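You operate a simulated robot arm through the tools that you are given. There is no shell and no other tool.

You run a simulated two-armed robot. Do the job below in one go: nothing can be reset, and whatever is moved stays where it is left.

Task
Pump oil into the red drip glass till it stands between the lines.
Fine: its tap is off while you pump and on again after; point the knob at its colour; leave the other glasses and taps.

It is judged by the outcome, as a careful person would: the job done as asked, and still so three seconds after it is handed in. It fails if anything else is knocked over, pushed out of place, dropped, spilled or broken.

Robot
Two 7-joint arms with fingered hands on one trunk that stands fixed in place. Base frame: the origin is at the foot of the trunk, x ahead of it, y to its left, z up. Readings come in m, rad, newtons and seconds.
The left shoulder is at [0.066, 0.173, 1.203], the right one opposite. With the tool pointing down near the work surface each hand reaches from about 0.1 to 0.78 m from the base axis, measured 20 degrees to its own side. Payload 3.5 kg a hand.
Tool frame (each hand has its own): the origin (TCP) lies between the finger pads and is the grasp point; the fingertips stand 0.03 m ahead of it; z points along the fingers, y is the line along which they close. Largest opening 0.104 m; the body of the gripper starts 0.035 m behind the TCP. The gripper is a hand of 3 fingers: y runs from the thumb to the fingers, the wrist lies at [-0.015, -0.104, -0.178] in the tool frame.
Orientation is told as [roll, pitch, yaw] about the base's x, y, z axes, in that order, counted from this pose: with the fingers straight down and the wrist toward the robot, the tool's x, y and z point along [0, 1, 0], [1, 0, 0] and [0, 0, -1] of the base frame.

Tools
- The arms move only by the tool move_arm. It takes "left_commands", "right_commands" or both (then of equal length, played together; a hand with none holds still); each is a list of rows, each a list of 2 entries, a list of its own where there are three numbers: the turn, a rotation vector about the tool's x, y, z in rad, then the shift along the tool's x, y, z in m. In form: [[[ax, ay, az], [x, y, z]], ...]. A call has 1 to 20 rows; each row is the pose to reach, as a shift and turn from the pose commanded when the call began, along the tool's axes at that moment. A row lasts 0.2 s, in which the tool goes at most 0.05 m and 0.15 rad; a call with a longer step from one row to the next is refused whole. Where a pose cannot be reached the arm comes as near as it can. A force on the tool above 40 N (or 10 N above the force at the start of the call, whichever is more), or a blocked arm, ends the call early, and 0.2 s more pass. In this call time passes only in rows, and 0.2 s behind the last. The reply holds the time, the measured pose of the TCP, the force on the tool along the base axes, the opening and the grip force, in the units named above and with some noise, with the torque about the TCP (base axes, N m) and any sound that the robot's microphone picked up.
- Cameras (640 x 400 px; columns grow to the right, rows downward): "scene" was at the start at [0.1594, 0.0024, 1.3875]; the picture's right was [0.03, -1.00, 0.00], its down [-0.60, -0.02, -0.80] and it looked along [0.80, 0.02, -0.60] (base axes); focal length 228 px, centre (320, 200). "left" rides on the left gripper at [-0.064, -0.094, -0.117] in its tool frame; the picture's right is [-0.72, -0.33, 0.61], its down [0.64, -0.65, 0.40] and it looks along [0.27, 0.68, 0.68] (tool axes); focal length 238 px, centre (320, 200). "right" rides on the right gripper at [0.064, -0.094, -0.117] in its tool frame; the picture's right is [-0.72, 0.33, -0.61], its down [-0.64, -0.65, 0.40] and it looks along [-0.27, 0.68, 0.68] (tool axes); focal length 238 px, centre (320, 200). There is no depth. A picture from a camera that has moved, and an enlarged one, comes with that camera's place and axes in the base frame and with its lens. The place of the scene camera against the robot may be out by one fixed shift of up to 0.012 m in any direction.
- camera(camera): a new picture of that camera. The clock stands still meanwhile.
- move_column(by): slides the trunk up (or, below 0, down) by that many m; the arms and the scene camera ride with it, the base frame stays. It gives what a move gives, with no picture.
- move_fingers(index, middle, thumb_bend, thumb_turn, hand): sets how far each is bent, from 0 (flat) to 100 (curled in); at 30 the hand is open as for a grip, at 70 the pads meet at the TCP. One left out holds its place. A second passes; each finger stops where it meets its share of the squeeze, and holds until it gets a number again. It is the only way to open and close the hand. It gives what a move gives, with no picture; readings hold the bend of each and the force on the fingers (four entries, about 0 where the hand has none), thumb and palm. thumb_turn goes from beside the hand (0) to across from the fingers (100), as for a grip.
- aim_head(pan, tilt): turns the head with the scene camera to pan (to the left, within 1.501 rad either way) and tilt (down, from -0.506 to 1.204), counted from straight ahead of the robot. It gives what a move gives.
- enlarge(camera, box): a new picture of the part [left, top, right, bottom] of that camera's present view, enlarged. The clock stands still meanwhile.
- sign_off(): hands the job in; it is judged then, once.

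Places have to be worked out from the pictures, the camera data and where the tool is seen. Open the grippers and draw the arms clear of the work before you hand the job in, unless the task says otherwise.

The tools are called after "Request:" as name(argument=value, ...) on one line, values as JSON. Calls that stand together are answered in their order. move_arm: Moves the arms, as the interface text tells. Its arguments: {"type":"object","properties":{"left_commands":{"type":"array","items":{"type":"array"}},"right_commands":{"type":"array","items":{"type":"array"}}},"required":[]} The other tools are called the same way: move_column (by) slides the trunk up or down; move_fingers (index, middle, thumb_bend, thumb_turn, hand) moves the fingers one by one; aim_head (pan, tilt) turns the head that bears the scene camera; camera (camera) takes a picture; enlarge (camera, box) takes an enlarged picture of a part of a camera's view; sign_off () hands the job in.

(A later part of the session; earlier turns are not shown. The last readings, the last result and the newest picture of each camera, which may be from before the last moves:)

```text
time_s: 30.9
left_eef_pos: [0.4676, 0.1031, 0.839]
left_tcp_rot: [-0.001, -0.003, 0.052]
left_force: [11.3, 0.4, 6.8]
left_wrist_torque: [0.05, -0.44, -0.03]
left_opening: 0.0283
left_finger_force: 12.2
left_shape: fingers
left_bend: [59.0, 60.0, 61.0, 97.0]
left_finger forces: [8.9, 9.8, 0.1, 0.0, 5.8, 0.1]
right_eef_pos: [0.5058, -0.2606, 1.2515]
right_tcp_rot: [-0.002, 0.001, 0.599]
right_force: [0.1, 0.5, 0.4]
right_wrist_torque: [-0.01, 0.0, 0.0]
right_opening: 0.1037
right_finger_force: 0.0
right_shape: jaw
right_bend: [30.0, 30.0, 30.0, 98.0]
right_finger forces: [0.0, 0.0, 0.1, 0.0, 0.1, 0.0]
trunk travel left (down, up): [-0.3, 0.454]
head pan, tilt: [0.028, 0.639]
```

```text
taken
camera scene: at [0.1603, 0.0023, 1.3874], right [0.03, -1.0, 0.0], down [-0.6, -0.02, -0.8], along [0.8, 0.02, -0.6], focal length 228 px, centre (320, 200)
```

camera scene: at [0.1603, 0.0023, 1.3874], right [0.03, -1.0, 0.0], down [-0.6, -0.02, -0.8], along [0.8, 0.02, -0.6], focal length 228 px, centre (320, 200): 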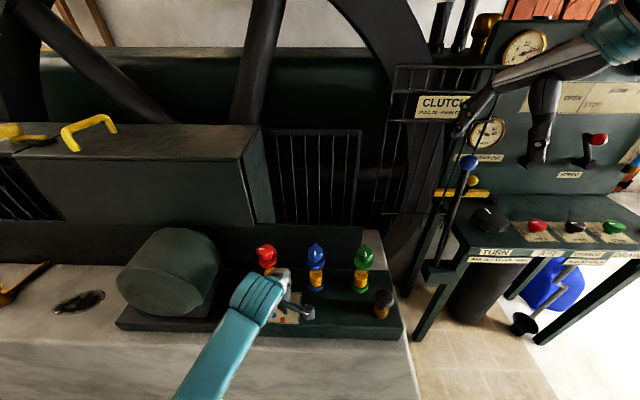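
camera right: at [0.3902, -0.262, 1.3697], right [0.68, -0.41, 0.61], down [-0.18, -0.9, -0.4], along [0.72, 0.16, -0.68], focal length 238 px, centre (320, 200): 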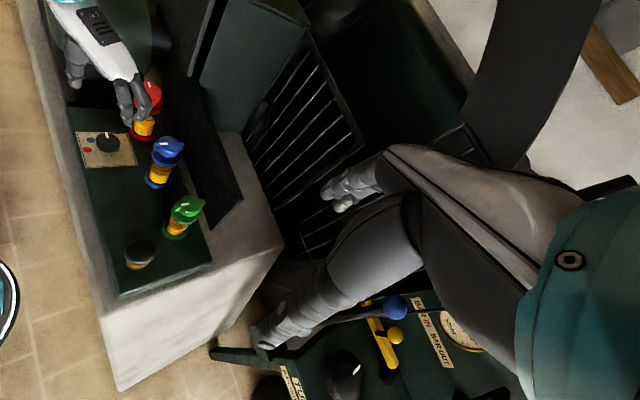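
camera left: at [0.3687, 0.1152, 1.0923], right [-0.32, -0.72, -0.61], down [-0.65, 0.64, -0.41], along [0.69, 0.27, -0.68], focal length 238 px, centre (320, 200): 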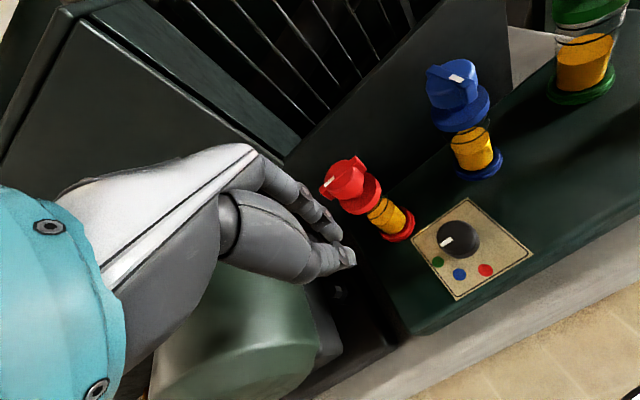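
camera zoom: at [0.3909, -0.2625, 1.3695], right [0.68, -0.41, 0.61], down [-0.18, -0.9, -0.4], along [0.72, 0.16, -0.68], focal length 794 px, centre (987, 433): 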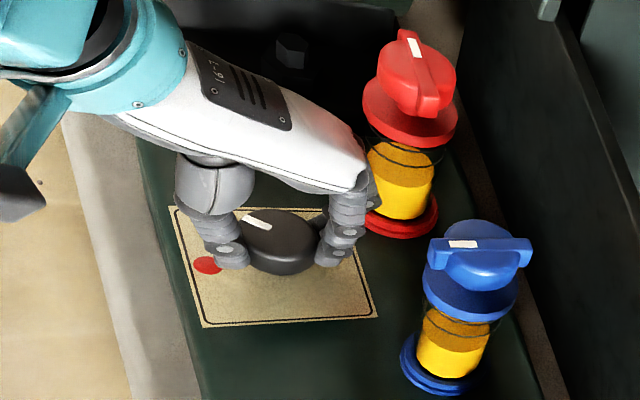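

The knob has turned about 53° (past blue). I release, swing the open hand back and regrip for the remaining part.

Request:
move_fingers(hand="left", index=42, middle=42, thumb_bend=42)

Request:
move_arm(left_commands=[[[0, 0, 0.13], [0, 0, 0]], [[0, 0, 0.26], [0, 0, 0]], [[0, 0, 0.39], [0, 0, 0]], [[0, 0, 0.52], [0, 0, 0]], [[0, 0, 0.65], [0, 0, 0]], [[0, 0, 0.78], [0, 0, 0]]])

Request:
enlarge(camera="right", box=[60, 70, 180, 190])

Request:
enlarge(camera="scene", box=[240, 260, 320, 330])

```text
time_s: 31.9
left_eef_pos: [0.4657, 0.1031, 0.8378]
left_tcp_rot: [-0.001, 0.001, 0.051]
left_force: [-0.6, -0.5, -0.5]
left_wrist_torque: [0.01, -0.04, 0.01]
left_opening: 0.0728
left_finger_force: 0.0
left_shape: fingers
left_bend: [42.0, 42.0, 42.0, 97.0]
left_finger forces: [0.0, 0.0, 0.0, 0.1, 0.1, 0.1]
right_eef_pos: [0.5054, -0.2595, 1.2533]
right_tcp_rot: [-0.001, -0.001, 0.599]
right_force: [0.0, 1.0, 0.3]
right_wrist_torque: [-0.01, -0.02, -0.03]
right_opening: 0.1036
right_finger_force: 0.1
right_shape: jaw
right_bend: [30.0, 30.0, 30.0, 98.0]
right_finger forces: [0.0, 0.1, 0.1, 0.0, 0.0, 0.0]
trunk travel left (down, up): [-0.3, 0.454]
head pan, tilt: [0.028, 0.639]
```

```text
time_s: 33.2
left_eef_pos: [0.4678, 0.1032, 0.8379]
left_tcp_rot: [0.001, -0.001, -0.732]
left_force: [-0.7, 0.3, -0.3]
left_wrist_torque: [0.01, -0.01, 0.0]
left_opening: 0.0723
left_finger_force: 0.1
left_shape: fingers
left_bend: [42.0, 42.0, 42.0, 97.0]
left_finger forces: [0.0, 0.0, 0.0, 0.0, 0.0, 0.0]
right_eef_pos: [0.5046, -0.261, 1.2521]
right_tcp_rot: [0.001, 0.0, 0.6]
right_force: [-0.7, -0.2, -0.1]
right_wrist_torque: [-0.02, 0.01, 0.0]
right_opening: 0.1037
right_finger_force: 0.0
right_shape: jaw
right_bend: [30.0, 30.0, 30.0, 98.0]
right_finger forces: [0.0, 0.0, 0.0, 0.0, 0.0, 0.0]
trunk travel left (down, up): [-0.3, 0.454]
head pan, tilt: [0.028, 0.639]
```

```text
3.33 times, centred on (120, 130) of right
camera zoom: at [0.3901, -0.2623, 1.3698], right [0.68, -0.41, 0.61], down [-0.18, -0.9, -0.4], along [0.72, 0.16, -0.68], focal length 794 px, centre (987, 433)
```

zoom: 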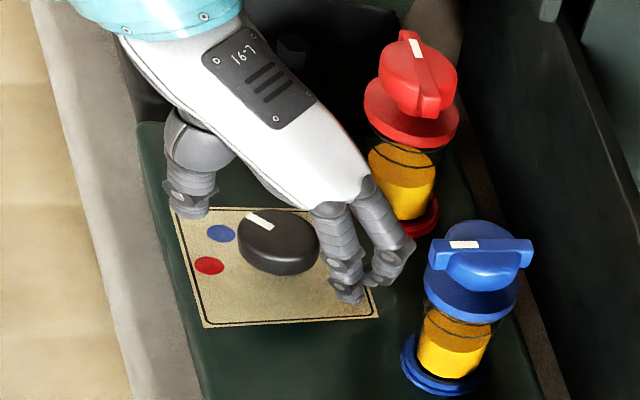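

```text
5.71 times, centred on (280, 295) of scene
camera zoom: at [0.1595, 0.0025, 1.3874], right [0.03, -1.0, 0.0], down [-0.6, -0.02, -0.8], along [0.8, 0.02, -0.6], focal length 1301 px, centre (549, -343)
```

zoom: 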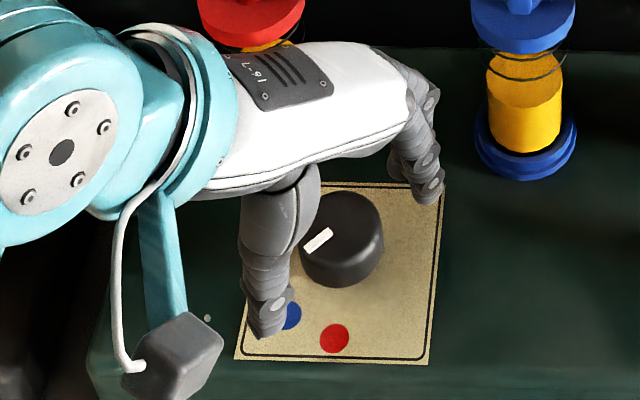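

The mark stays at blue (about 45°). I regrip at −42° and turn another ~0.8 rad.

Request:
move_fingers(hand="left", index=68, middle=68, thumb_bend=68)

Request:
move_arm(left_commands=[[[0, 0, -0.13], [0, 0, 0]], [[0, 0, -0.26], [0, 0, 0]], [[0, 0, -0.39], [0, 0, 0]], [[0, 0, -0.52], [0, 0, 0]], [[0, 0, -0.65], [0, 0, 0]], [[0, 0, -0.78], [0, 0, 0]]])

Request:
enlarge(camera="right", box=[60, 70, 180, 190])

```text
time_s: 34.2
left_eef_pos: [0.4673, 0.1023, 0.8381]
left_tcp_rot: [-0.001, -0.003, -0.729]
left_force: [5.1, -3.1, 0.3]
left_wrist_torque: [-0.1, -0.18, -0.02]
left_opening: 0.029
left_finger_force: 9.8
left_shape: fingers
left_bend: [60.0, 62.0, 60.0, 97.0]
left_finger forces: [5.9, 7.3, 0.1, 0.1, 7.2, 0.0]
right_eef_pos: [0.5041, -0.2619, 1.252]
right_tcp_rot: [0.0, 0.0, 0.599]
right_force: [-0.1, 0.3, 1.1]
right_wrist_torque: [0.02, -0.02, 0.0]
right_opening: 0.1038
right_finger_force: 0.0
right_shape: jaw
right_bend: [30.0, 30.0, 30.0, 98.0]
right_finger forces: [0.1, 0.0, 0.1, 0.0, 0.0, 0.0]
trunk travel left (down, up): [-0.3, 0.454]
head pan, tilt: [0.028, 0.639]
```

```text
time_s: 35.6
left_eef_pos: [0.4662, 0.1027, 0.8391]
left_tcp_rot: [-0.001, -0.002, 0.052]
left_force: [12.1, 0.5, 3.3]
left_wrist_torque: [0.03, -0.38, -0.09]
left_opening: 0.0284
left_finger_force: 12.2
left_shape: fingers
left_bend: [59.0, 61.0, 61.0, 97.0]
left_finger forces: [8.5, 9.7, 0.1, 0.0, 5.6, 0.0]
right_eef_pos: [0.5042, -0.2608, 1.2517]
right_tcp_rot: [-0.001, -0.002, 0.599]
right_force: [-0.2, 0.8, 1.1]
right_wrist_torque: [0.02, 0.01, -0.03]
right_opening: 0.1038
right_finger_force: 0.1
right_shape: jaw
right_bend: [30.0, 30.0, 30.0, 98.0]
right_finger forces: [0.1, 0.1, 0.0, 0.0, 0.0, 0.0]
trunk travel left (down, up): [-0.3, 0.454]
head pan, tilt: [0.028, 0.639]
```

```text
3.33 times, centred on (120, 130) of right
camera zoom: at [0.391, -0.2626, 1.3694], right [0.68, -0.41, 0.61], down [-0.18, -0.9, -0.4], along [0.72, 0.16, -0.68], focal length 794 px, centre (987, 433)
```

zoom: 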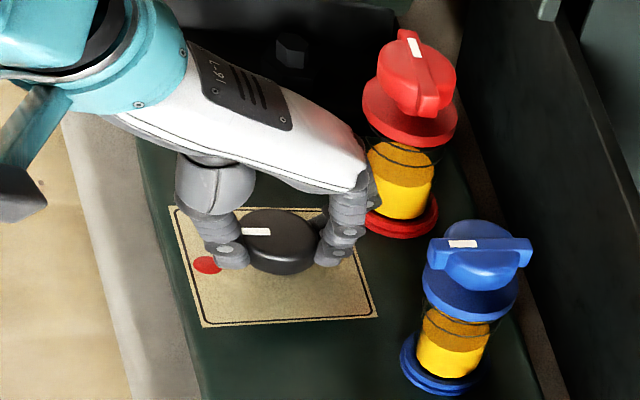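

The mark now points toward the robot, near red. I'll zoom in to measure the remaining error.

Request:
enlarge(camera="right", box=[100, 120, 170, 160])

Request:
enlarge(camera="scene", box=[240, 260, 320, 330])

```text
9.14 times, centred on (135, 140) of right
camera zoom: at [0.391, -0.2626, 1.3694], right [0.68, -0.41, 0.61], down [-0.18, -0.9, -0.4], along [0.72, 0.16, -0.68], focal length 2179 px, centre (2011, 749)
```

zoom: 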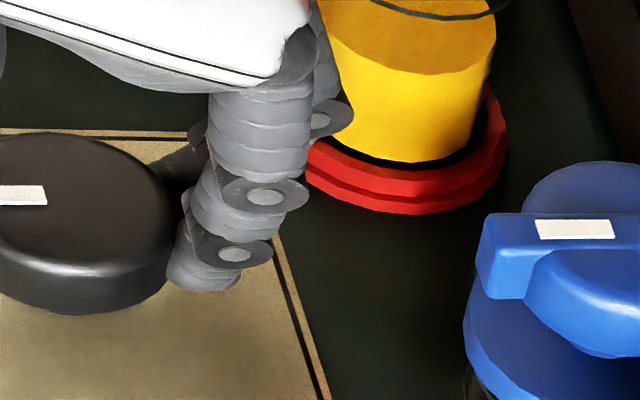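

```text
5.71 times, centred on (280, 295) of scene
camera zoom: at [0.1604, 0.0022, 1.3874], right [0.03, -1.0, 0.0], down [-0.6, -0.02, -0.8], along [0.8, 0.02, -0.6], focal length 1301 px, centre (549, -343)
```

zoom: 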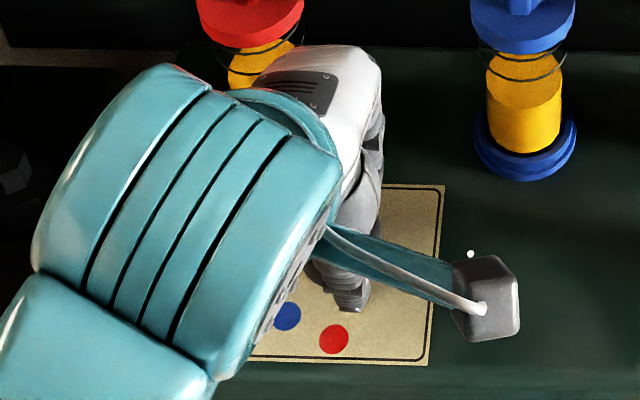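

I'll frame the knob top better from the right camera.

Request:
enlarge(camera="right", box=[80, 122, 136, 158])

```text
11.11 times, centred on (108, 140) of right
camera zoom: at [0.391, -0.2626, 1.3694], right [0.68, -0.41, 0.61], down [-0.18, -0.9, -0.4], along [0.72, 0.16, -0.68], focal length 2648 px, centre (2676, 867)
```

zoom: 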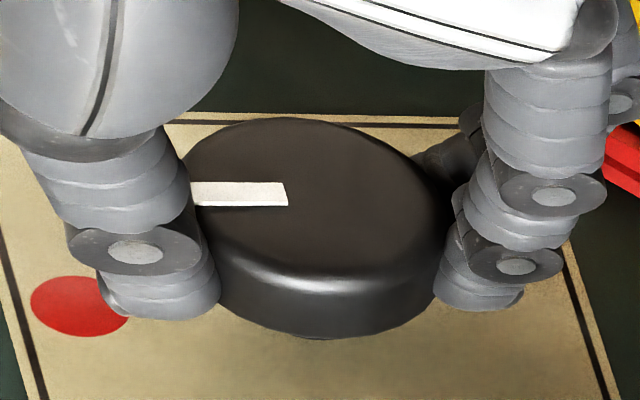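

The mark lies exactly along the −x direction, i.e. at the red dot. I release and lift straight up.

Request:
move_fingers(hand="left", index=42, middle=42, thumb_bend=42)

Request:
move_arm(left_commands=[[[0, 0, 0], [0, 0, -0.02]], [[0, 0, 0], [0, 0, -0.05]], [[0, 0, 0.1], [0, 0, -0.09]], [[0, 0, 0.24], [0, 0, -0.13]], [[0, 0, 0.38], [0, 0, -0.16]], [[0, 0, 0.52], [0.0, 0, -0.18]], [[0, 0, 0.66], [0.0, 0, -0.19]], [[0, 0, 0.78], [0.0, 0, -0.2]]])

Request:
enlarge(camera="right", box=[60, 70, 180, 190])

Request:
enlarge(camera="scene", box=[220, 200, 400, 340])

Request:
camera(camera="scene")

```text
time_s: 36.6
left_eef_pos: [0.4661, 0.1018, 0.839]
left_tcp_rot: [0.0, 0.0, 0.05]
left_force: [0.6, -0.5, -0.7]
left_wrist_torque: [0.0, 0.01, -0.01]
left_opening: 0.0724
left_finger_force: 0.1
left_shape: fingers
left_bend: [42.0, 42.0, 42.0, 97.0]
left_finger forces: [0.0, 0.0, 0.1, 0.0, 0.0, 0.0]
right_eef_pos: [0.5035, -0.2598, 1.2534]
right_tcp_rot: [0.001, -0.001, 0.598]
right_force: [0.6, 0.7, -0.6]
right_wrist_torque: [0.01, 0.04, 0.03]
right_opening: 0.1033
right_finger_force: 0.1
right_shape: jaw
right_bend: [30.0, 30.0, 30.0, 98.0]
right_finger forces: [0.0, 0.0, 0.0, 0.1, 0.0, 0.0]
trunk travel left (down, up): [-0.3, 0.454]
head pan, tilt: [0.028, 0.639]
```

```text
time_s: 38.5
left_eef_pos: [0.4669, 0.1041, 1.0393]
left_tcp_rot: [0.001, 0.0, -0.733]
left_force: [-0.3, -1.8, 1.0]
left_wrist_torque: [-0.01, 0.04, -0.02]
left_opening: 0.0726
left_finger_force: 0.0
left_shape: fingers
left_bend: [42.0, 42.0, 42.0, 97.0]
left_finger forces: [0.1, 0.0, 0.0, 0.0, 0.0, 0.0]
right_eef_pos: [0.5045, -0.2595, 1.2531]
right_tcp_rot: [-0.002, 0.001, 0.599]
right_force: [-0.3, 0.9, -0.2]
right_wrist_torque: [0.01, -0.03, 0.02]
right_opening: 0.1035
right_finger_force: 0.0
right_shape: jaw
right_bend: [30.0, 30.0, 30.0, 98.0]
right_finger forces: [0.0, 0.0, 0.1, 0.0, 0.0, 0.1]
trunk travel left (down, up): [-0.3, 0.454]
head pan, tilt: [0.028, 0.639]
```

```text
3.33 times, centred on (120, 130) of right
camera zoom: at [0.3901, -0.2621, 1.3698], right [0.68, -0.41, 0.61], down [-0.18, -0.9, -0.4], along [0.72, 0.16, -0.68], focal length 794 px, centre (987, 433)
```

zoom: 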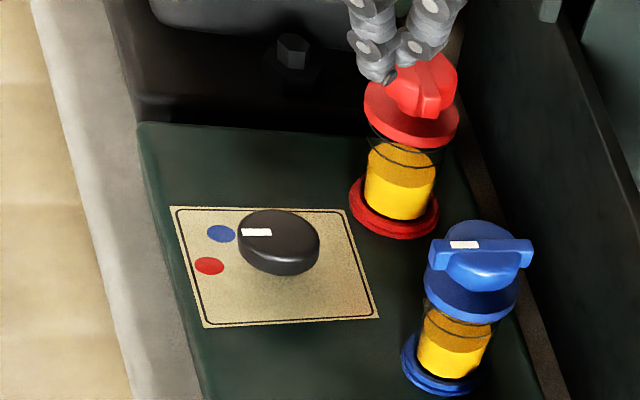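

```text
2.86 times, centred on (310, 270) of scene
camera zoom: at [0.1594, 0.0026, 1.3874], right [0.03, -1.0, 0.0], down [-0.6, -0.02, -0.8], along [0.8, 0.02, -0.6], focal length 651 px, centre (349, 0)
```

zoom: 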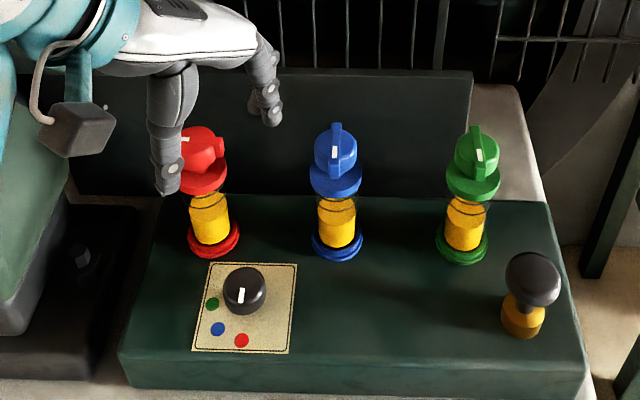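

```text
taken
camera scene: at [0.1594, 0.0026, 1.3874], right [0.03, -1.0, 0.0], down [-0.6, -0.02, -0.8], along [0.8, 0.02, -0.6], focal length 228 px, centre (320, 200)
```

scene: 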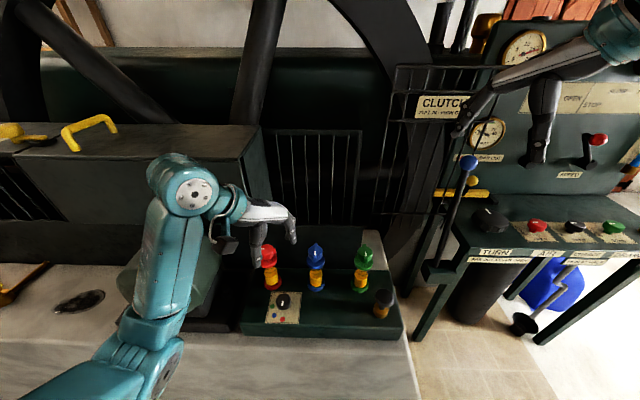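

Selector now points at red and stayed there after release. Now I prepare the right hand for the pump: zoom to locate its cap precisely from the right camera and the scene.

Request:
enlarge(camera="right", box=[105, 220, 175, 280])

Request:
enlarge(camera="scene", box=[250, 240, 300, 300])

Request:
move_fingers(hand="right", index=70, middle=70, thumb_bend=70)

```text
6.67 times, centred on (140, 250) of right
camera zoom: at [0.3901, -0.2621, 1.3698], right [0.68, -0.41, 0.61], down [-0.18, -0.9, -0.4], along [0.72, 0.16, -0.68], focal length 1589 px, centre (1520, -133)
```

zoom: 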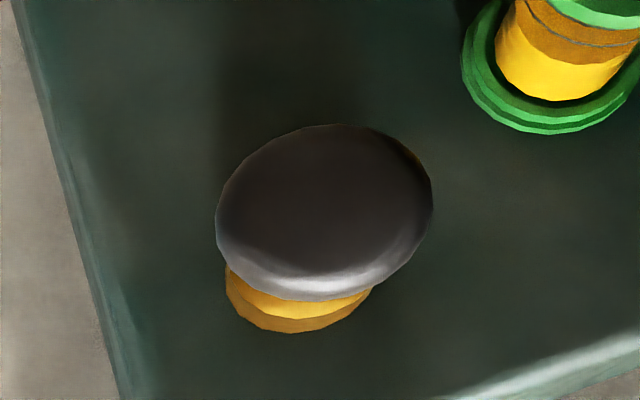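

```text
6.67 times, centred on (275, 270) of scene
camera zoom: at [0.1594, 0.0026, 1.3874], right [0.03, -1.0, 0.0], down [-0.6, -0.02, -0.8], along [0.8, 0.02, -0.6], focal length 1518 px, centre (620, -267)
```

zoom: 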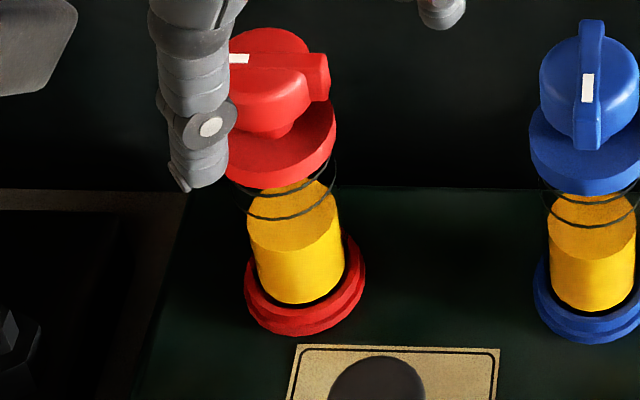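

```text
time_s: 39.5
left_eef_pos: [0.467, 0.1029, 1.0394]
left_tcp_rot: [0.001, 0.0, -0.73]
left_force: [0.3, 0.5, -0.3]
left_wrist_torque: [-0.03, -0.02, 0.0]
left_opening: 0.0726
left_finger_force: 0.1
left_shape: fingers
left_bend: [42.0, 42.0, 42.0, 97.0]
left_finger forces: [0.0, 0.0, 0.0, 0.0, 0.0, 0.1]
right_eef_pos: [0.5039, -0.2613, 1.2521]
right_tcp_rot: [0.0, 0.0, 0.599]
right_force: [-0.2, 1.2, -0.4]
right_wrist_torque: [0.0, 0.0, -0.01]
right_opening: 0.0018
right_finger_force: 0.1
right_shape: fingers
right_bend: [70.0, 70.0, 70.0, 98.0]
right_finger forces: [0.0, 0.0, 0.0, 0.0, 0.1, 0.1]
trunk travel left (down, up): [-0.3, 0.454]
head pan, tilt: [0.028, 0.639]
```

The pump cap is at about (0.456, −0.148), top near z 0.87. I move the right hand with closed fingers above it, at z ≈ 0.98.

Request:
move_arm(right_commands=[[[0, 0, 0.0856], [0.0173, 0.0035, 0.0389]], [[0, 0, 0.1711], [0.0346, 0.007, 0.0777]], [[0, 0, 0.2567], [0.0519, 0.0105, 0.1166]], [[0, 0, 0.3423], [0.0691, 0.0141, 0.1554]], [[0, 0, 0.4279], [0.0864, 0.0176, 0.1943]], [[0, 0, 0.5134], [0.1037, 0.0211, 0.2331]], [[0, 0, 0.599], [0.121, 0.0246, 0.272]]])

Request:
camera(camera="scene")

Request:
camera(camera="right")

Request:
enlarge(camera="scene", box=[330, 200, 430, 330])

```text
time_s: 41.0
left_eef_pos: [0.4663, 0.1033, 1.0381]
left_tcp_rot: [0.0, -0.001, -0.729]
left_force: [-0.2, 0.2, -0.4]
left_wrist_torque: [0.03, -0.02, 0.0]
left_opening: 0.0727
left_finger_force: 0.1
left_shape: fingers
left_bend: [42.0, 42.0, 42.0, 97.0]
left_finger forces: [0.1, 0.0, 0.0, 0.0, 0.0, 0.0]
right_eef_pos: [0.4541, -0.1449, 0.9803]
right_tcp_rot: [0.001, -0.001, -0.003]
right_force: [-0.3, 0.6, -0.3]
right_wrist_torque: [-0.02, 0.01, 0.03]
right_opening: 0.0015
right_finger_force: 0.1
right_shape: fingers
right_bend: [70.0, 70.0, 70.0, 98.0]
right_finger forces: [0.0, 0.1, 0.0, 0.0, 0.0, 0.0]
trunk travel left (down, up): [-0.3, 0.454]
head pan, tilt: [0.028, 0.639]
```

```text
taken
camera scene: at [0.1595, 0.0025, 1.3874], right [0.03, -1.0, 0.0], down [-0.6, -0.02, -0.8], along [0.8, 0.02, -0.6], focal length 228 px, centre (320, 200)
```

scene: 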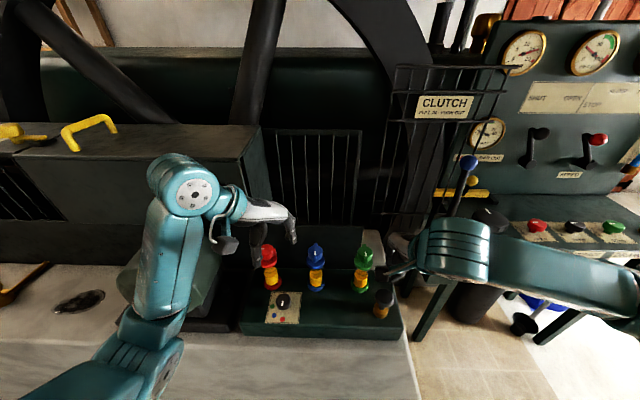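

```text
taken
camera right: at [0.3597, -0.0828, 1.0971], right [0.33, -0.72, 0.61], down [-0.65, -0.64, -0.4], along [0.68, -0.27, -0.68], focal length 238 px, centre (320, 200)
```

right: 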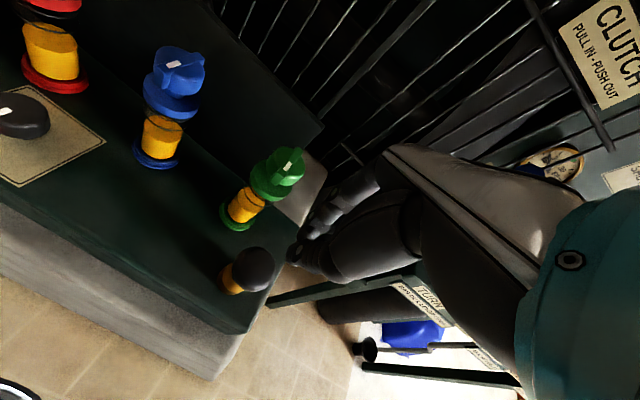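

```text
3.08 times, centred on (380, 265) of scene
camera zoom: at [0.1595, 0.0025, 1.3874], right [0.03, -1.0, 0.0], down [-0.6, -0.02, -0.8], along [0.8, 0.02, -0.6], focal length 701 px, centre (135, 0)
```

zoom: 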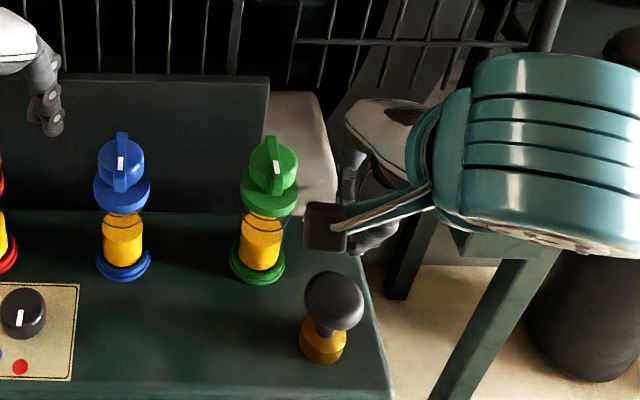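

I'll zoom on the pump from the right hand camera to check alignment between fingertips and cap.

Request:
enlarge(camera="right", box=[200, 200, 360, 310])

Request:
enlarge(camera="scene", box=[350, 240, 410, 330])

```text
3.64 times, centred on (280, 255) of right
camera zoom: at [0.3597, -0.0828, 1.0971], right [0.33, -0.72, 0.61], down [-0.65, -0.64, -0.4], along [0.68, -0.27, -0.68], focal length 867 px, centre (466, 0)
```

zoom: 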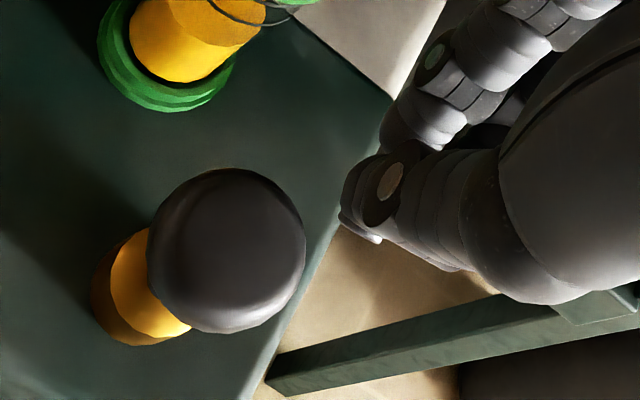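

```text
4.44 times, centred on (380, 285) of scene
camera zoom: at [0.1595, 0.0025, 1.3874], right [0.03, -1.0, 0.0], down [-0.6, -0.02, -0.8], along [0.8, 0.02, -0.6], focal length 1012 px, centre (53, -178)
```

zoom: 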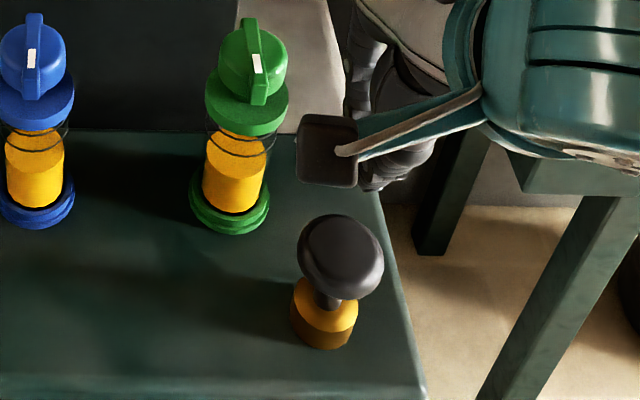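

Cap centre re-measures at (0.456, −0.1455). I shift 2 mm and descend to just above it (TCP z ≈ 0.925).

Request:
move_arm(right_commands=[[[0, 0, 0], [-0.0006, 0.002, 0.02]], [[0, 0, 0], [-0.0006, 0.002, 0.04]], [[0, 0, 0], [-0.0006, 0.002, 0.055]]])

Request:
enlarge(camera="right", box=[200, 180, 400, 320])

Request:
enlarge(camera="scene", box=[340, 240, 420, 330])

```text
time_s: 41.9
left_eef_pos: [0.4659, 0.1038, 1.0394]
left_tcp_rot: [-0.001, -0.001, -0.729]
left_force: [-0.5, 0.4, -0.5]
left_wrist_torque: [0.03, 0.02, -0.01]
left_opening: 0.0724
left_finger_force: 0.0
left_shape: fingers
left_bend: [42.0, 42.0, 42.0, 97.0]
left_finger forces: [0.0, 0.0, 0.1, 0.1, 0.0, 0.1]
right_eef_pos: [0.4564, -0.1472, 0.9245]
right_tcp_rot: [-0.001, 0.0, -0.001]
right_force: [0.2, 0.1, -0.3]
right_wrist_torque: [-0.02, 0.0, -0.02]
right_opening: 0.0015
right_finger_force: 0.1
right_shape: fingers
right_bend: [70.0, 70.0, 70.0, 98.0]
right_finger forces: [0.1, 0.1, 0.1, 0.1, 0.0, 0.0]
trunk travel left (down, up): [-0.3, 0.454]
head pan, tilt: [0.028, 0.639]
```

```text
2.86 times, centred on (300, 250) of right
camera zoom: at [0.3623, -0.0849, 1.0422], right [0.33, -0.72, 0.61], down [-0.65, -0.64, -0.4], along [0.68, -0.27, -0.68], focal length 681 px, centre (377, 57)
```

zoom: 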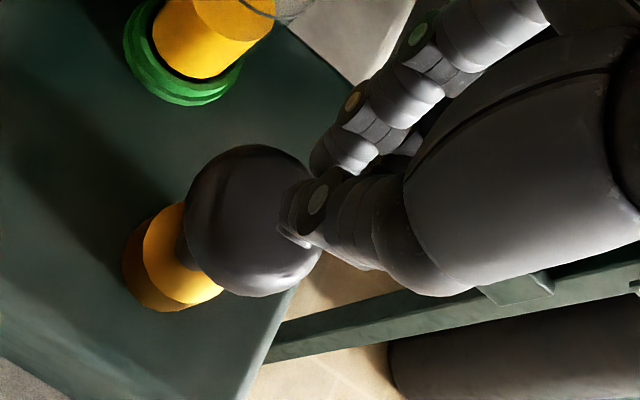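

```text
4.44 times, centred on (380, 285) of scene
camera zoom: at [0.1594, 0.0023, 1.3874], right [0.03, -1.0, 0.0], down [-0.6, -0.02, -0.8], along [0.8, 0.02, -0.6], focal length 1012 px, centre (53, -178)
```

zoom: 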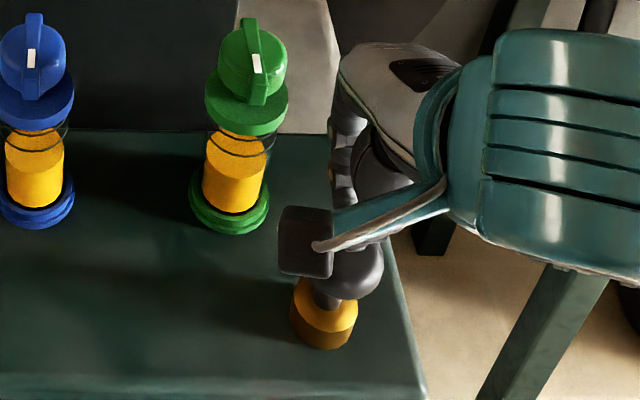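

The fingertips are just above the cap, on its axis. I press down slowly by 2 cm and watch the force.

Request:
move_arm(right_commands=[[[0, 0, 0], [0, 0, 0.005]], [[0, 0, 0], [0, 0, 0.01]], [[0, 0, 0], [0, 0, 0.015]], [[0, 0, 0], [0, 0, 0.02]]])

Request:
enlarge(camera="scene", box=[340, 240, 420, 330])

Request:
enlarge(camera="right", box=[200, 180, 400, 320])

Request:
enlarge(camera="scene", box=[250, 240, 300, 300])

```text
time_s: 42.9
left_eef_pos: [0.465, 0.1017, 1.0394]
left_tcp_rot: [0.0, 0.0, -0.728]
left_force: [0.0, 0.0, -0.3]
left_wrist_torque: [0.0, -0.02, 0.0]
left_opening: 0.0725
left_finger_force: 0.1
left_shape: fingers
left_bend: [42.0, 42.0, 42.0, 97.0]
left_finger forces: [0.0, 0.1, 0.0, 0.1, 0.0, 0.0]
right_eef_pos: [0.4582, -0.1469, 0.9055]
right_tcp_rot: [0.0, -0.002, 0.001]
right_force: [0.1, 0.4, -0.1]
right_wrist_torque: [0.02, 0.0, -0.01]
right_opening: 0.0016
right_finger_force: 0.0
right_shape: fingers
right_bend: [70.0, 70.0, 70.0, 98.0]
right_finger forces: [0.0, 0.0, 0.0, 0.0, 0.0, 0.0]
trunk travel left (down, up): [-0.3, 0.454]
head pan, tilt: [0.028, 0.639]
```

```text
4.44 times, centred on (380, 285) of scene
camera zoom: at [0.1594, 0.0024, 1.3875], right [0.03, -1.0, 0.0], down [-0.6, -0.02, -0.8], along [0.8, 0.02, -0.6], focal length 1012 px, centre (53, -178)
```

zoom: 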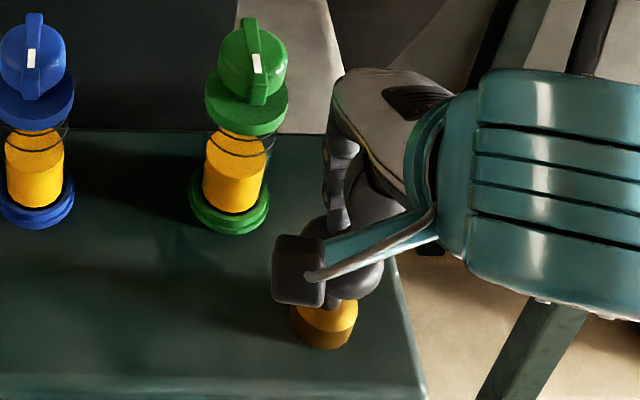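

```text
2.86 times, centred on (300, 250) of right
camera zoom: at [0.3628, -0.0853, 1.0227], right [0.33, -0.72, 0.61], down [-0.65, -0.64, -0.4], along [0.68, -0.27, -0.68], focal length 681 px, centre (377, 57)
```

zoom: 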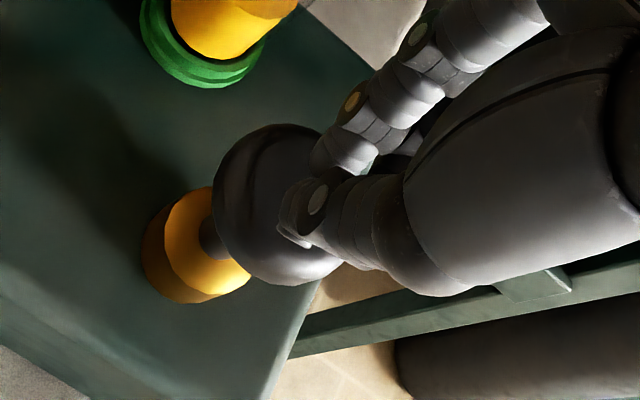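

```text
6.67 times, centred on (275, 270) of scene
camera zoom: at [0.1594, 0.0024, 1.3875], right [0.03, -1.0, 0.0], down [-0.6, -0.02, -0.8], along [0.8, 0.02, -0.6], focal length 1518 px, centre (620, -267)
```

zoom: 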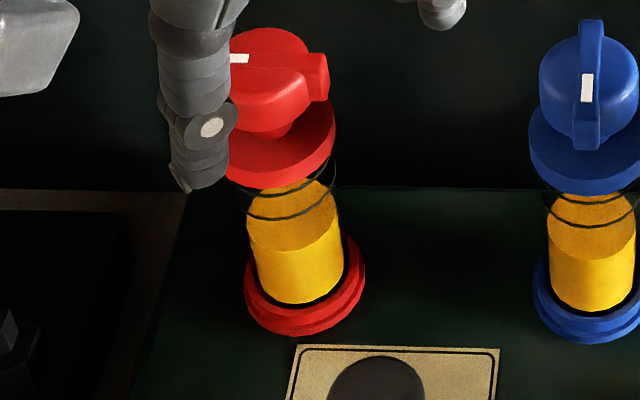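

No contact force yet at TCP z 0.9055. I press down further in small steps.

Request:
move_arm(right_commands=[[[0, 0, 0], [0, 0, 0.004]], [[0, 0, 0], [0, 0, 0.008]], [[0, 0, 0], [0, 0, 0.012]]])

Request:
enlarge(camera="right", box=[200, 180, 400, 320])

Request:
enlarge(camera="scene", box=[250, 240, 300, 300])

```text
time_s: 43.6
left_eef_pos: [0.4662, 0.1021, 1.0383]
left_tcp_rot: [0.001, 0.0, -0.729]
left_force: [-0.6, 0.1, -0.2]
left_wrist_torque: [0.03, 0.01, 0.02]
left_opening: 0.0725
left_finger_force: 0.1
left_shape: fingers
left_bend: [42.0, 42.0, 42.0, 97.0]
left_finger forces: [0.0, 0.0, 0.0, 0.0, 0.1, 0.0]
right_eef_pos: [0.4569, -0.1481, 0.8944]
right_tcp_rot: [0.001, -0.002, 0.001]
right_force: [-0.2, -0.6, 2.0]
right_wrist_torque: [0.01, 0.05, 0.0]
right_opening: 0.0014
right_finger_force: 0.7
right_shape: fingers
right_bend: [70.0, 70.0, 70.0, 98.0]
right_finger forces: [0.0, 0.0, 0.1, 0.1, 1.3, 0.0]
trunk travel left (down, up): [-0.3, 0.454]
head pan, tilt: [0.028, 0.639]
```

```text
2.86 times, centred on (300, 250) of right
camera zoom: at [0.3628, -0.0854, 1.0112], right [0.33, -0.72, 0.61], down [-0.65, -0.64, -0.41], along [0.68, -0.27, -0.68], focal length 681 px, centre (377, 57)
```

zoom: 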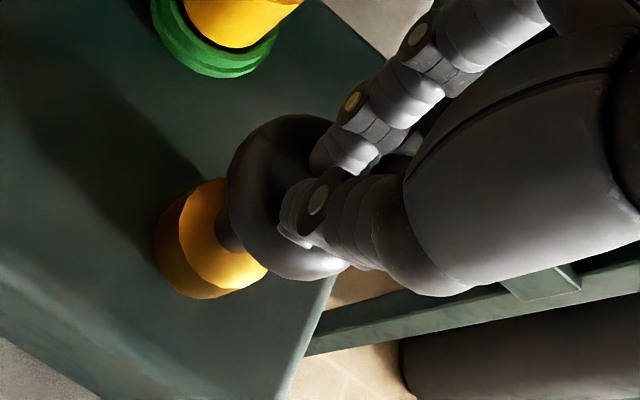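

```text
6.67 times, centred on (275, 270) of scene
camera zoom: at [0.1592, 0.0023, 1.3875], right [0.03, -1.0, 0.0], down [-0.6, -0.02, -0.8], along [0.8, 0.02, -0.6], focal length 1518 px, centre (620, -267)
```

zoom: 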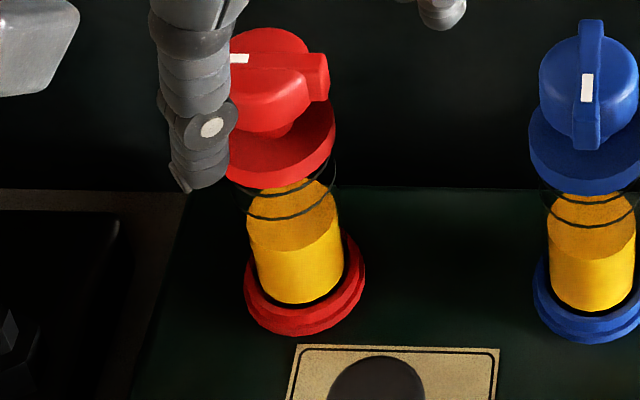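

Contact: the thumb meets the cap with about 2 N at TCP z 0.894. I continue the stroke by another centimetre.

Request:
move_arm(right_commands=[[[0, 0, 0], [0, 0, 0.003]], [[0, 0, 0], [0, 0, 0.006]], [[0, 0, 0], [0, 0, 0.009]], [[0, 0, 0], [0, 0, 0.012]]])

Request:
enlarge(camera="right", box=[200, 180, 400, 320])

Request:
enlarge(camera="scene", box=[250, 240, 300, 300])

```text
time_s: 44.6
left_eef_pos: [0.4668, 0.104, 1.0385]
left_tcp_rot: [-0.001, -0.002, -0.729]
left_force: [-0.7, 0.5, 0.3]
left_wrist_torque: [0.0, -0.02, -0.04]
left_opening: 0.0723
left_finger_force: 0.1
left_shape: fingers
left_bend: [42.0, 42.0, 42.0, 97.0]
left_finger forces: [0.0, 0.1, 0.0, 0.0, 0.0, 0.0]
right_eef_pos: [0.4568, -0.1472, 0.8823]
right_tcp_rot: [0.0, 0.001, 0.002]
right_force: [-0.2, -0.3, 3.9]
right_wrist_torque: [-0.02, 0.03, 0.0]
right_opening: 0.0008
right_finger_force: 1.4
right_shape: fingers
right_bend: [70.0, 70.0, 70.0, 98.0]
right_finger forces: [0.2, 0.0, 0.0, 0.0, 2.9, 0.0]
trunk travel left (down, up): [-0.3, 0.454]
head pan, tilt: [0.028, 0.639]
```

```text
2.86 times, centred on (300, 250) of right
camera zoom: at [0.3629, -0.0847, 0.9996], right [0.33, -0.72, 0.61], down [-0.65, -0.64, -0.4], along [0.68, -0.27, -0.68], focal length 681 px, centre (377, 57)
```

zoom: 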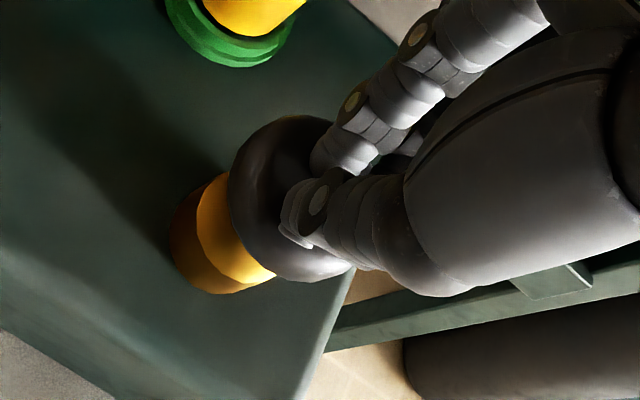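

```text
6.67 times, centred on (275, 270) of scene
camera zoom: at [0.1591, 0.0024, 1.3875], right [0.03, -1.0, 0.0], down [-0.6, -0.02, -0.8], along [0.8, 0.02, -0.6], focal length 1518 px, centre (620, -267)
```

zoom: 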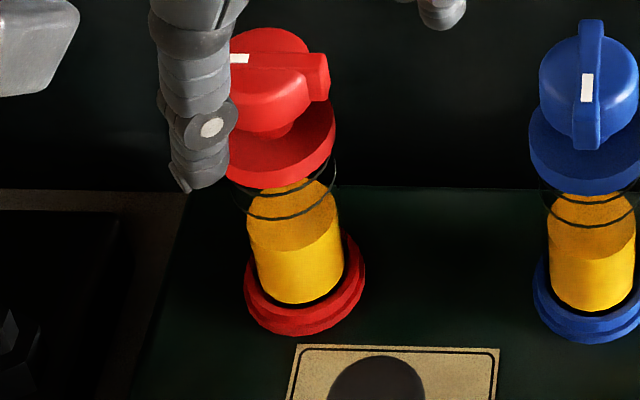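

The plunger is sinking against a light spring (≈4 N). I go on to the end of the stroke.

Request:
move_arm(right_commands=[[[0, 0, 0], [0, 0, 0.003]], [[0, 0, 0], [0, 0, 0.006]], [[0, 0, 0], [0, 0, 0.009]], [[0, 0, 0], [0, 0, 0.012]]])

Request:
enlarge(camera="right", box=[200, 180, 400, 320])

Request:
enlarge(camera="scene", box=[250, 240, 300, 300])

```text
time_s: 45.6
left_eef_pos: [0.4654, 0.1038, 1.0408]
left_tcp_rot: [0.0, -0.003, -0.73]
left_force: [0.1, -0.7, -0.4]
left_wrist_torque: [-0.02, -0.01, -0.01]
left_opening: 0.0727
left_finger_force: 0.0
left_shape: fingers
left_bend: [42.0, 42.0, 42.0, 97.0]
left_finger forces: [0.1, 0.1, 0.0, 0.0, 0.0, 0.0]
right_eef_pos: [0.4577, -0.1467, 0.872]
right_tcp_rot: [0.002, -0.005, 0.001]
right_force: [-1.6, -1.7, 10.7]
right_wrist_torque: [0.05, 0.11, 0.0]
right_opening: 0.0008
right_finger_force: 5.2
right_shape: fingers
right_bend: [70.0, 70.0, 70.0, 98.0]
right_finger forces: [0.8, 0.2, 0.1, 0.1, 9.6, 0.1]
trunk travel left (down, up): [-0.3, 0.454]
head pan, tilt: [0.028, 0.639]
```

```text
2.86 times, centred on (300, 250) of right
camera zoom: at [0.3624, -0.0847, 0.9884], right [0.32, -0.72, 0.61], down [-0.65, -0.64, -0.41], along [0.69, -0.27, -0.68], focal length 681 px, centre (377, 57)
```

zoom: 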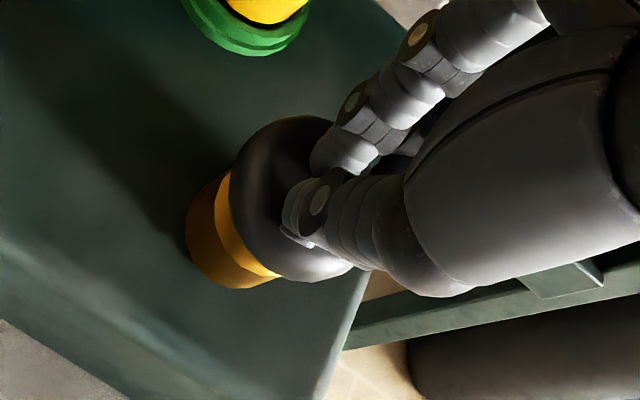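

```text
6.67 times, centred on (275, 270) of scene
camera zoom: at [0.1583, 0.0025, 1.3877], right [0.03, -1.0, 0.0], down [-0.6, -0.02, -0.8], along [0.8, 0.02, -0.6], focal length 1518 px, centre (620, -267)
```

zoom: 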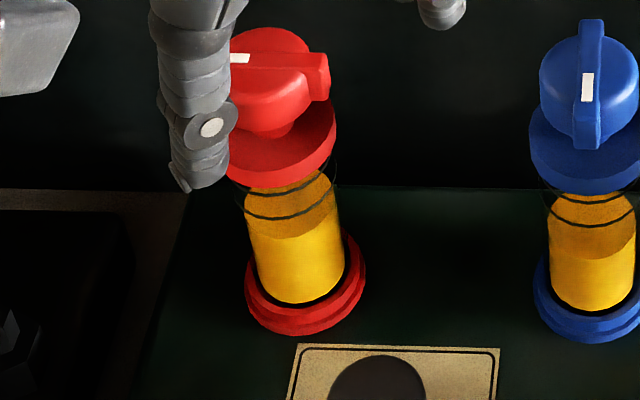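

The stroke ended at about 11 N and the red oil rose visibly. I'll zoom in tightly to measure level against the rings.

Request:
enlarge(camera="scene", box=[262, 262, 286, 286])

Request:
enlarge(camera="scene", box=[300, 258, 330, 288])

```text
16.00 times, centred on (274, 274) of scene
camera zoom: at [0.1583, 0.0025, 1.3877], right [0.03, -1.0, 0.0], down [-0.6, -0.02, -0.8], along [0.8, 0.02, -0.6], focal length 3644 px, centre (1056, -984)
```

zoom: 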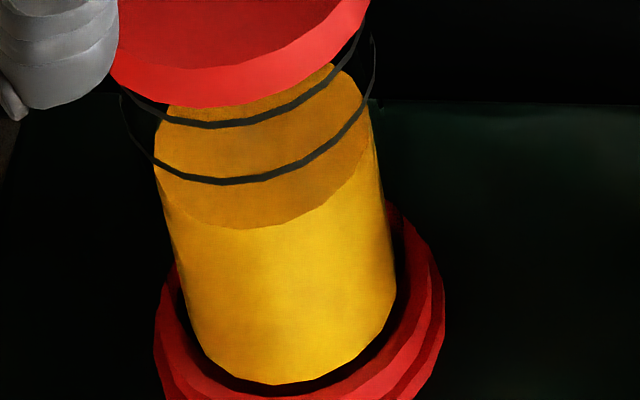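

```text
13.33 times, centred on (315, 273) of scene
camera zoom: at [0.1583, 0.0025, 1.3877], right [0.03, -1.0, 0.0], down [-0.6, -0.02, -0.8], along [0.8, 0.02, -0.6], focal length 3036 px, centre (387, -773)
```

zoom: 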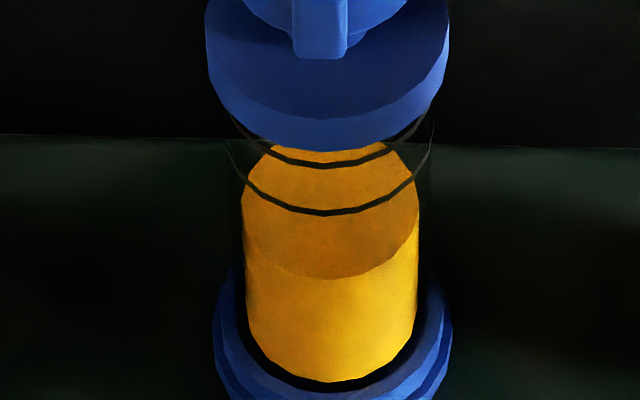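

One full stroke raised the level by about a half ring-spacing (oil front edge 230 px; target window ≈113–170 px in this zoom). I raise the hand to let the plunger return and check.

Request:
move_arm(right_commands=[[[0, 0, 0], [0, 0, -0.008]], [[0, 0, 0], [0, 0, -0.016]], [[0, 0, 0], [0, 0, -0.024]], [[0, 0, 0], [0, 0, -0.031]]])

Request:
enlarge(camera="right", box=[200, 180, 400, 320])

Request:
enlarge(camera="scene", box=[262, 262, 286, 286])

```text
time_s: 46.6
left_eef_pos: [0.466, 0.1037, 1.0387]
left_tcp_rot: [0.0, 0.001, -0.73]
left_force: [-0.2, -0.4, -0.2]
left_wrist_torque: [0.02, 0.03, -0.02]
left_opening: 0.0725
left_finger_force: 0.0
left_shape: fingers
left_bend: [42.0, 42.0, 42.0, 97.0]
left_finger forces: [0.1, 0.0, 0.1, 0.0, 0.0, 0.0]
right_eef_pos: [0.4575, -0.147, 0.9018]
right_tcp_rot: [-0.002, 0.001, 0.0]
right_force: [0.0, 0.8, -0.3]
right_wrist_torque: [0.01, 0.02, 0.01]
right_opening: 0.0008
right_finger_force: 0.0
right_shape: fingers
right_bend: [70.0, 70.0, 70.0, 98.0]
right_finger forces: [0.0, 0.1, 0.0, 0.1, 0.1, 0.0]
trunk travel left (down, up): [-0.3, 0.454]
head pan, tilt: [0.028, 0.639]
```

```text
2.86 times, centred on (300, 250) of right
camera zoom: at [0.3634, -0.0846, 1.0187], right [0.33, -0.72, 0.61], down [-0.65, -0.64, -0.4], along [0.68, -0.27, -0.68], focal length 681 px, centre (377, 57)
```

zoom: 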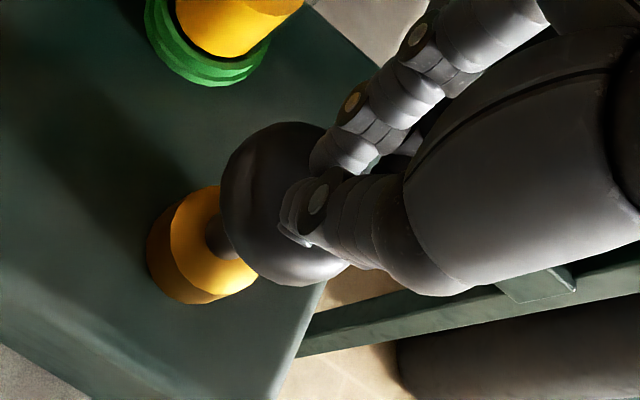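

```text
16.00 times, centred on (274, 274) of scene
camera zoom: at [0.1594, 0.0024, 1.3874], right [0.03, -1.0, 0.0], down [-0.6, -0.02, -0.8], along [0.8, 0.02, -0.6], focal length 3644 px, centre (1056, -984)
```

zoom: 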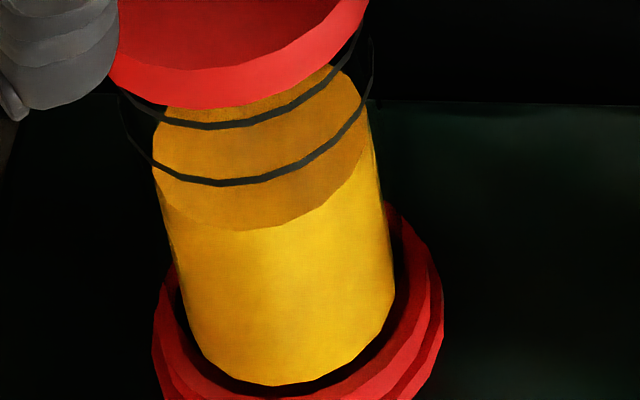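

The plunger springs back and the level holds. Second stroke now, then lift again.

Request:
move_arm(right_commands=[[[0, 0, 0], [0, 0, 0.007]], [[0, 0, 0], [0, 0, 0.013]], [[0, 0, 0], [0, 0, 0.019]], [[0, 0, 0], [0, 0, 0.025]], [[0, 0, 0], [0, 0, 0.031]], [[0, 0, 0], [0, 0, 0.031]]])

Request:
enlarge(camera="scene", box=[262, 262, 286, 286])

Request:
move_arm(right_commands=[[[0, 0, 0], [0, 0, -0.008]], [[0, 0, 0], [0, 0, -0.016]], [[0, 0, 0], [0, 0, -0.024]], [[0, 0, 0], [0, 0, -0.031]]])

Request:
enlarge(camera="scene", box=[262, 262, 286, 286])

```text
time_s: 48.0
left_eef_pos: [0.4649, 0.1019, 1.0407]
left_tcp_rot: [0.0, -0.001, -0.728]
left_force: [0.5, -0.3, 0.0]
left_wrist_torque: [0.0, -0.01, -0.02]
left_opening: 0.0725
left_finger_force: 0.1
left_shape: fingers
left_bend: [42.0, 42.0, 42.0, 97.0]
left_finger forces: [0.0, 0.1, 0.1, 0.1, 0.0, 0.0]
right_eef_pos: [0.4594, -0.147, 0.8726]
right_tcp_rot: [0.002, -0.001, 0.0]
right_force: [-1.8, -0.9, 13.7]
right_wrist_torque: [0.07, 0.23, 0.01]
right_opening: 0.0005
right_finger_force: 7.3
right_shape: fingers
right_bend: [70.0, 70.0, 70.0, 98.0]
right_finger forces: [0.6, 0.2, 0.1, 0.0, 13.8, 0.0]
trunk travel left (down, up): [-0.3, 0.454]
head pan, tilt: [0.028, 0.639]
```

```text
16.00 times, centred on (274, 274) of scene
camera zoom: at [0.1581, 0.0025, 1.3878], right [0.03, -1.0, 0.0], down [-0.6, -0.02, -0.8], along [0.8, 0.02, -0.6], focal length 3644 px, centre (1056, -984)
```

zoom: 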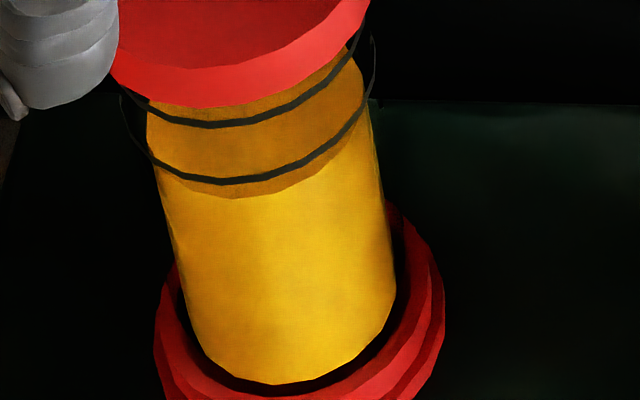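

```text
time_s: 49.0
left_eef_pos: [0.4646, 0.1025, 1.0382]
left_tcp_rot: [0.0, 0.0, -0.731]
left_force: [0.5, 0.0, -0.1]
left_wrist_torque: [0.06, -0.03, 0.0]
left_opening: 0.0724
left_finger_force: 0.1
left_shape: fingers
left_bend: [42.0, 42.0, 42.0, 97.0]
left_finger forces: [0.0, 0.0, 0.0, 0.0, 0.0, 0.1]
right_eef_pos: [0.4575, -0.1468, 0.9013]
right_tcp_rot: [-0.001, 0.003, -0.001]
right_force: [-0.9, 0.6, 0.7]
right_wrist_torque: [0.0, -0.03, -0.04]
right_opening: 0.0003
right_finger_force: 0.1
right_shape: fingers
right_bend: [70.0, 70.0, 70.0, 98.0]
right_finger forces: [0.0, 0.1, 0.0, 0.0, 0.0, 0.0]
trunk travel left (down, up): [-0.3, 0.454]
head pan, tilt: [0.028, 0.639]
```

```text
16.00 times, centred on (274, 274) of scene
camera zoom: at [0.1594, 0.0024, 1.3874], right [0.03, -1.0, 0.0], down [-0.6, -0.02, -0.8], along [0.8, 0.02, -0.6], focal length 3644 px, centre (1056, -984)
```

zoom: 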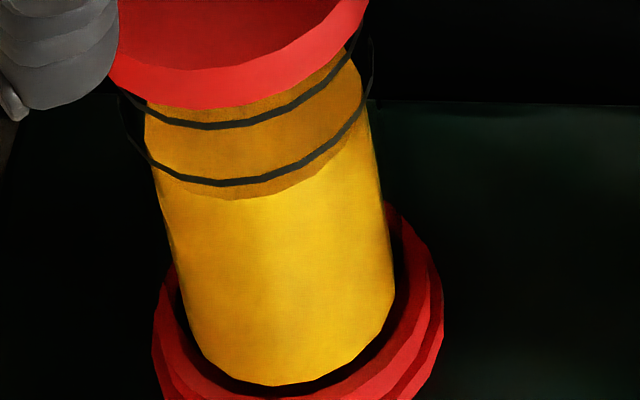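

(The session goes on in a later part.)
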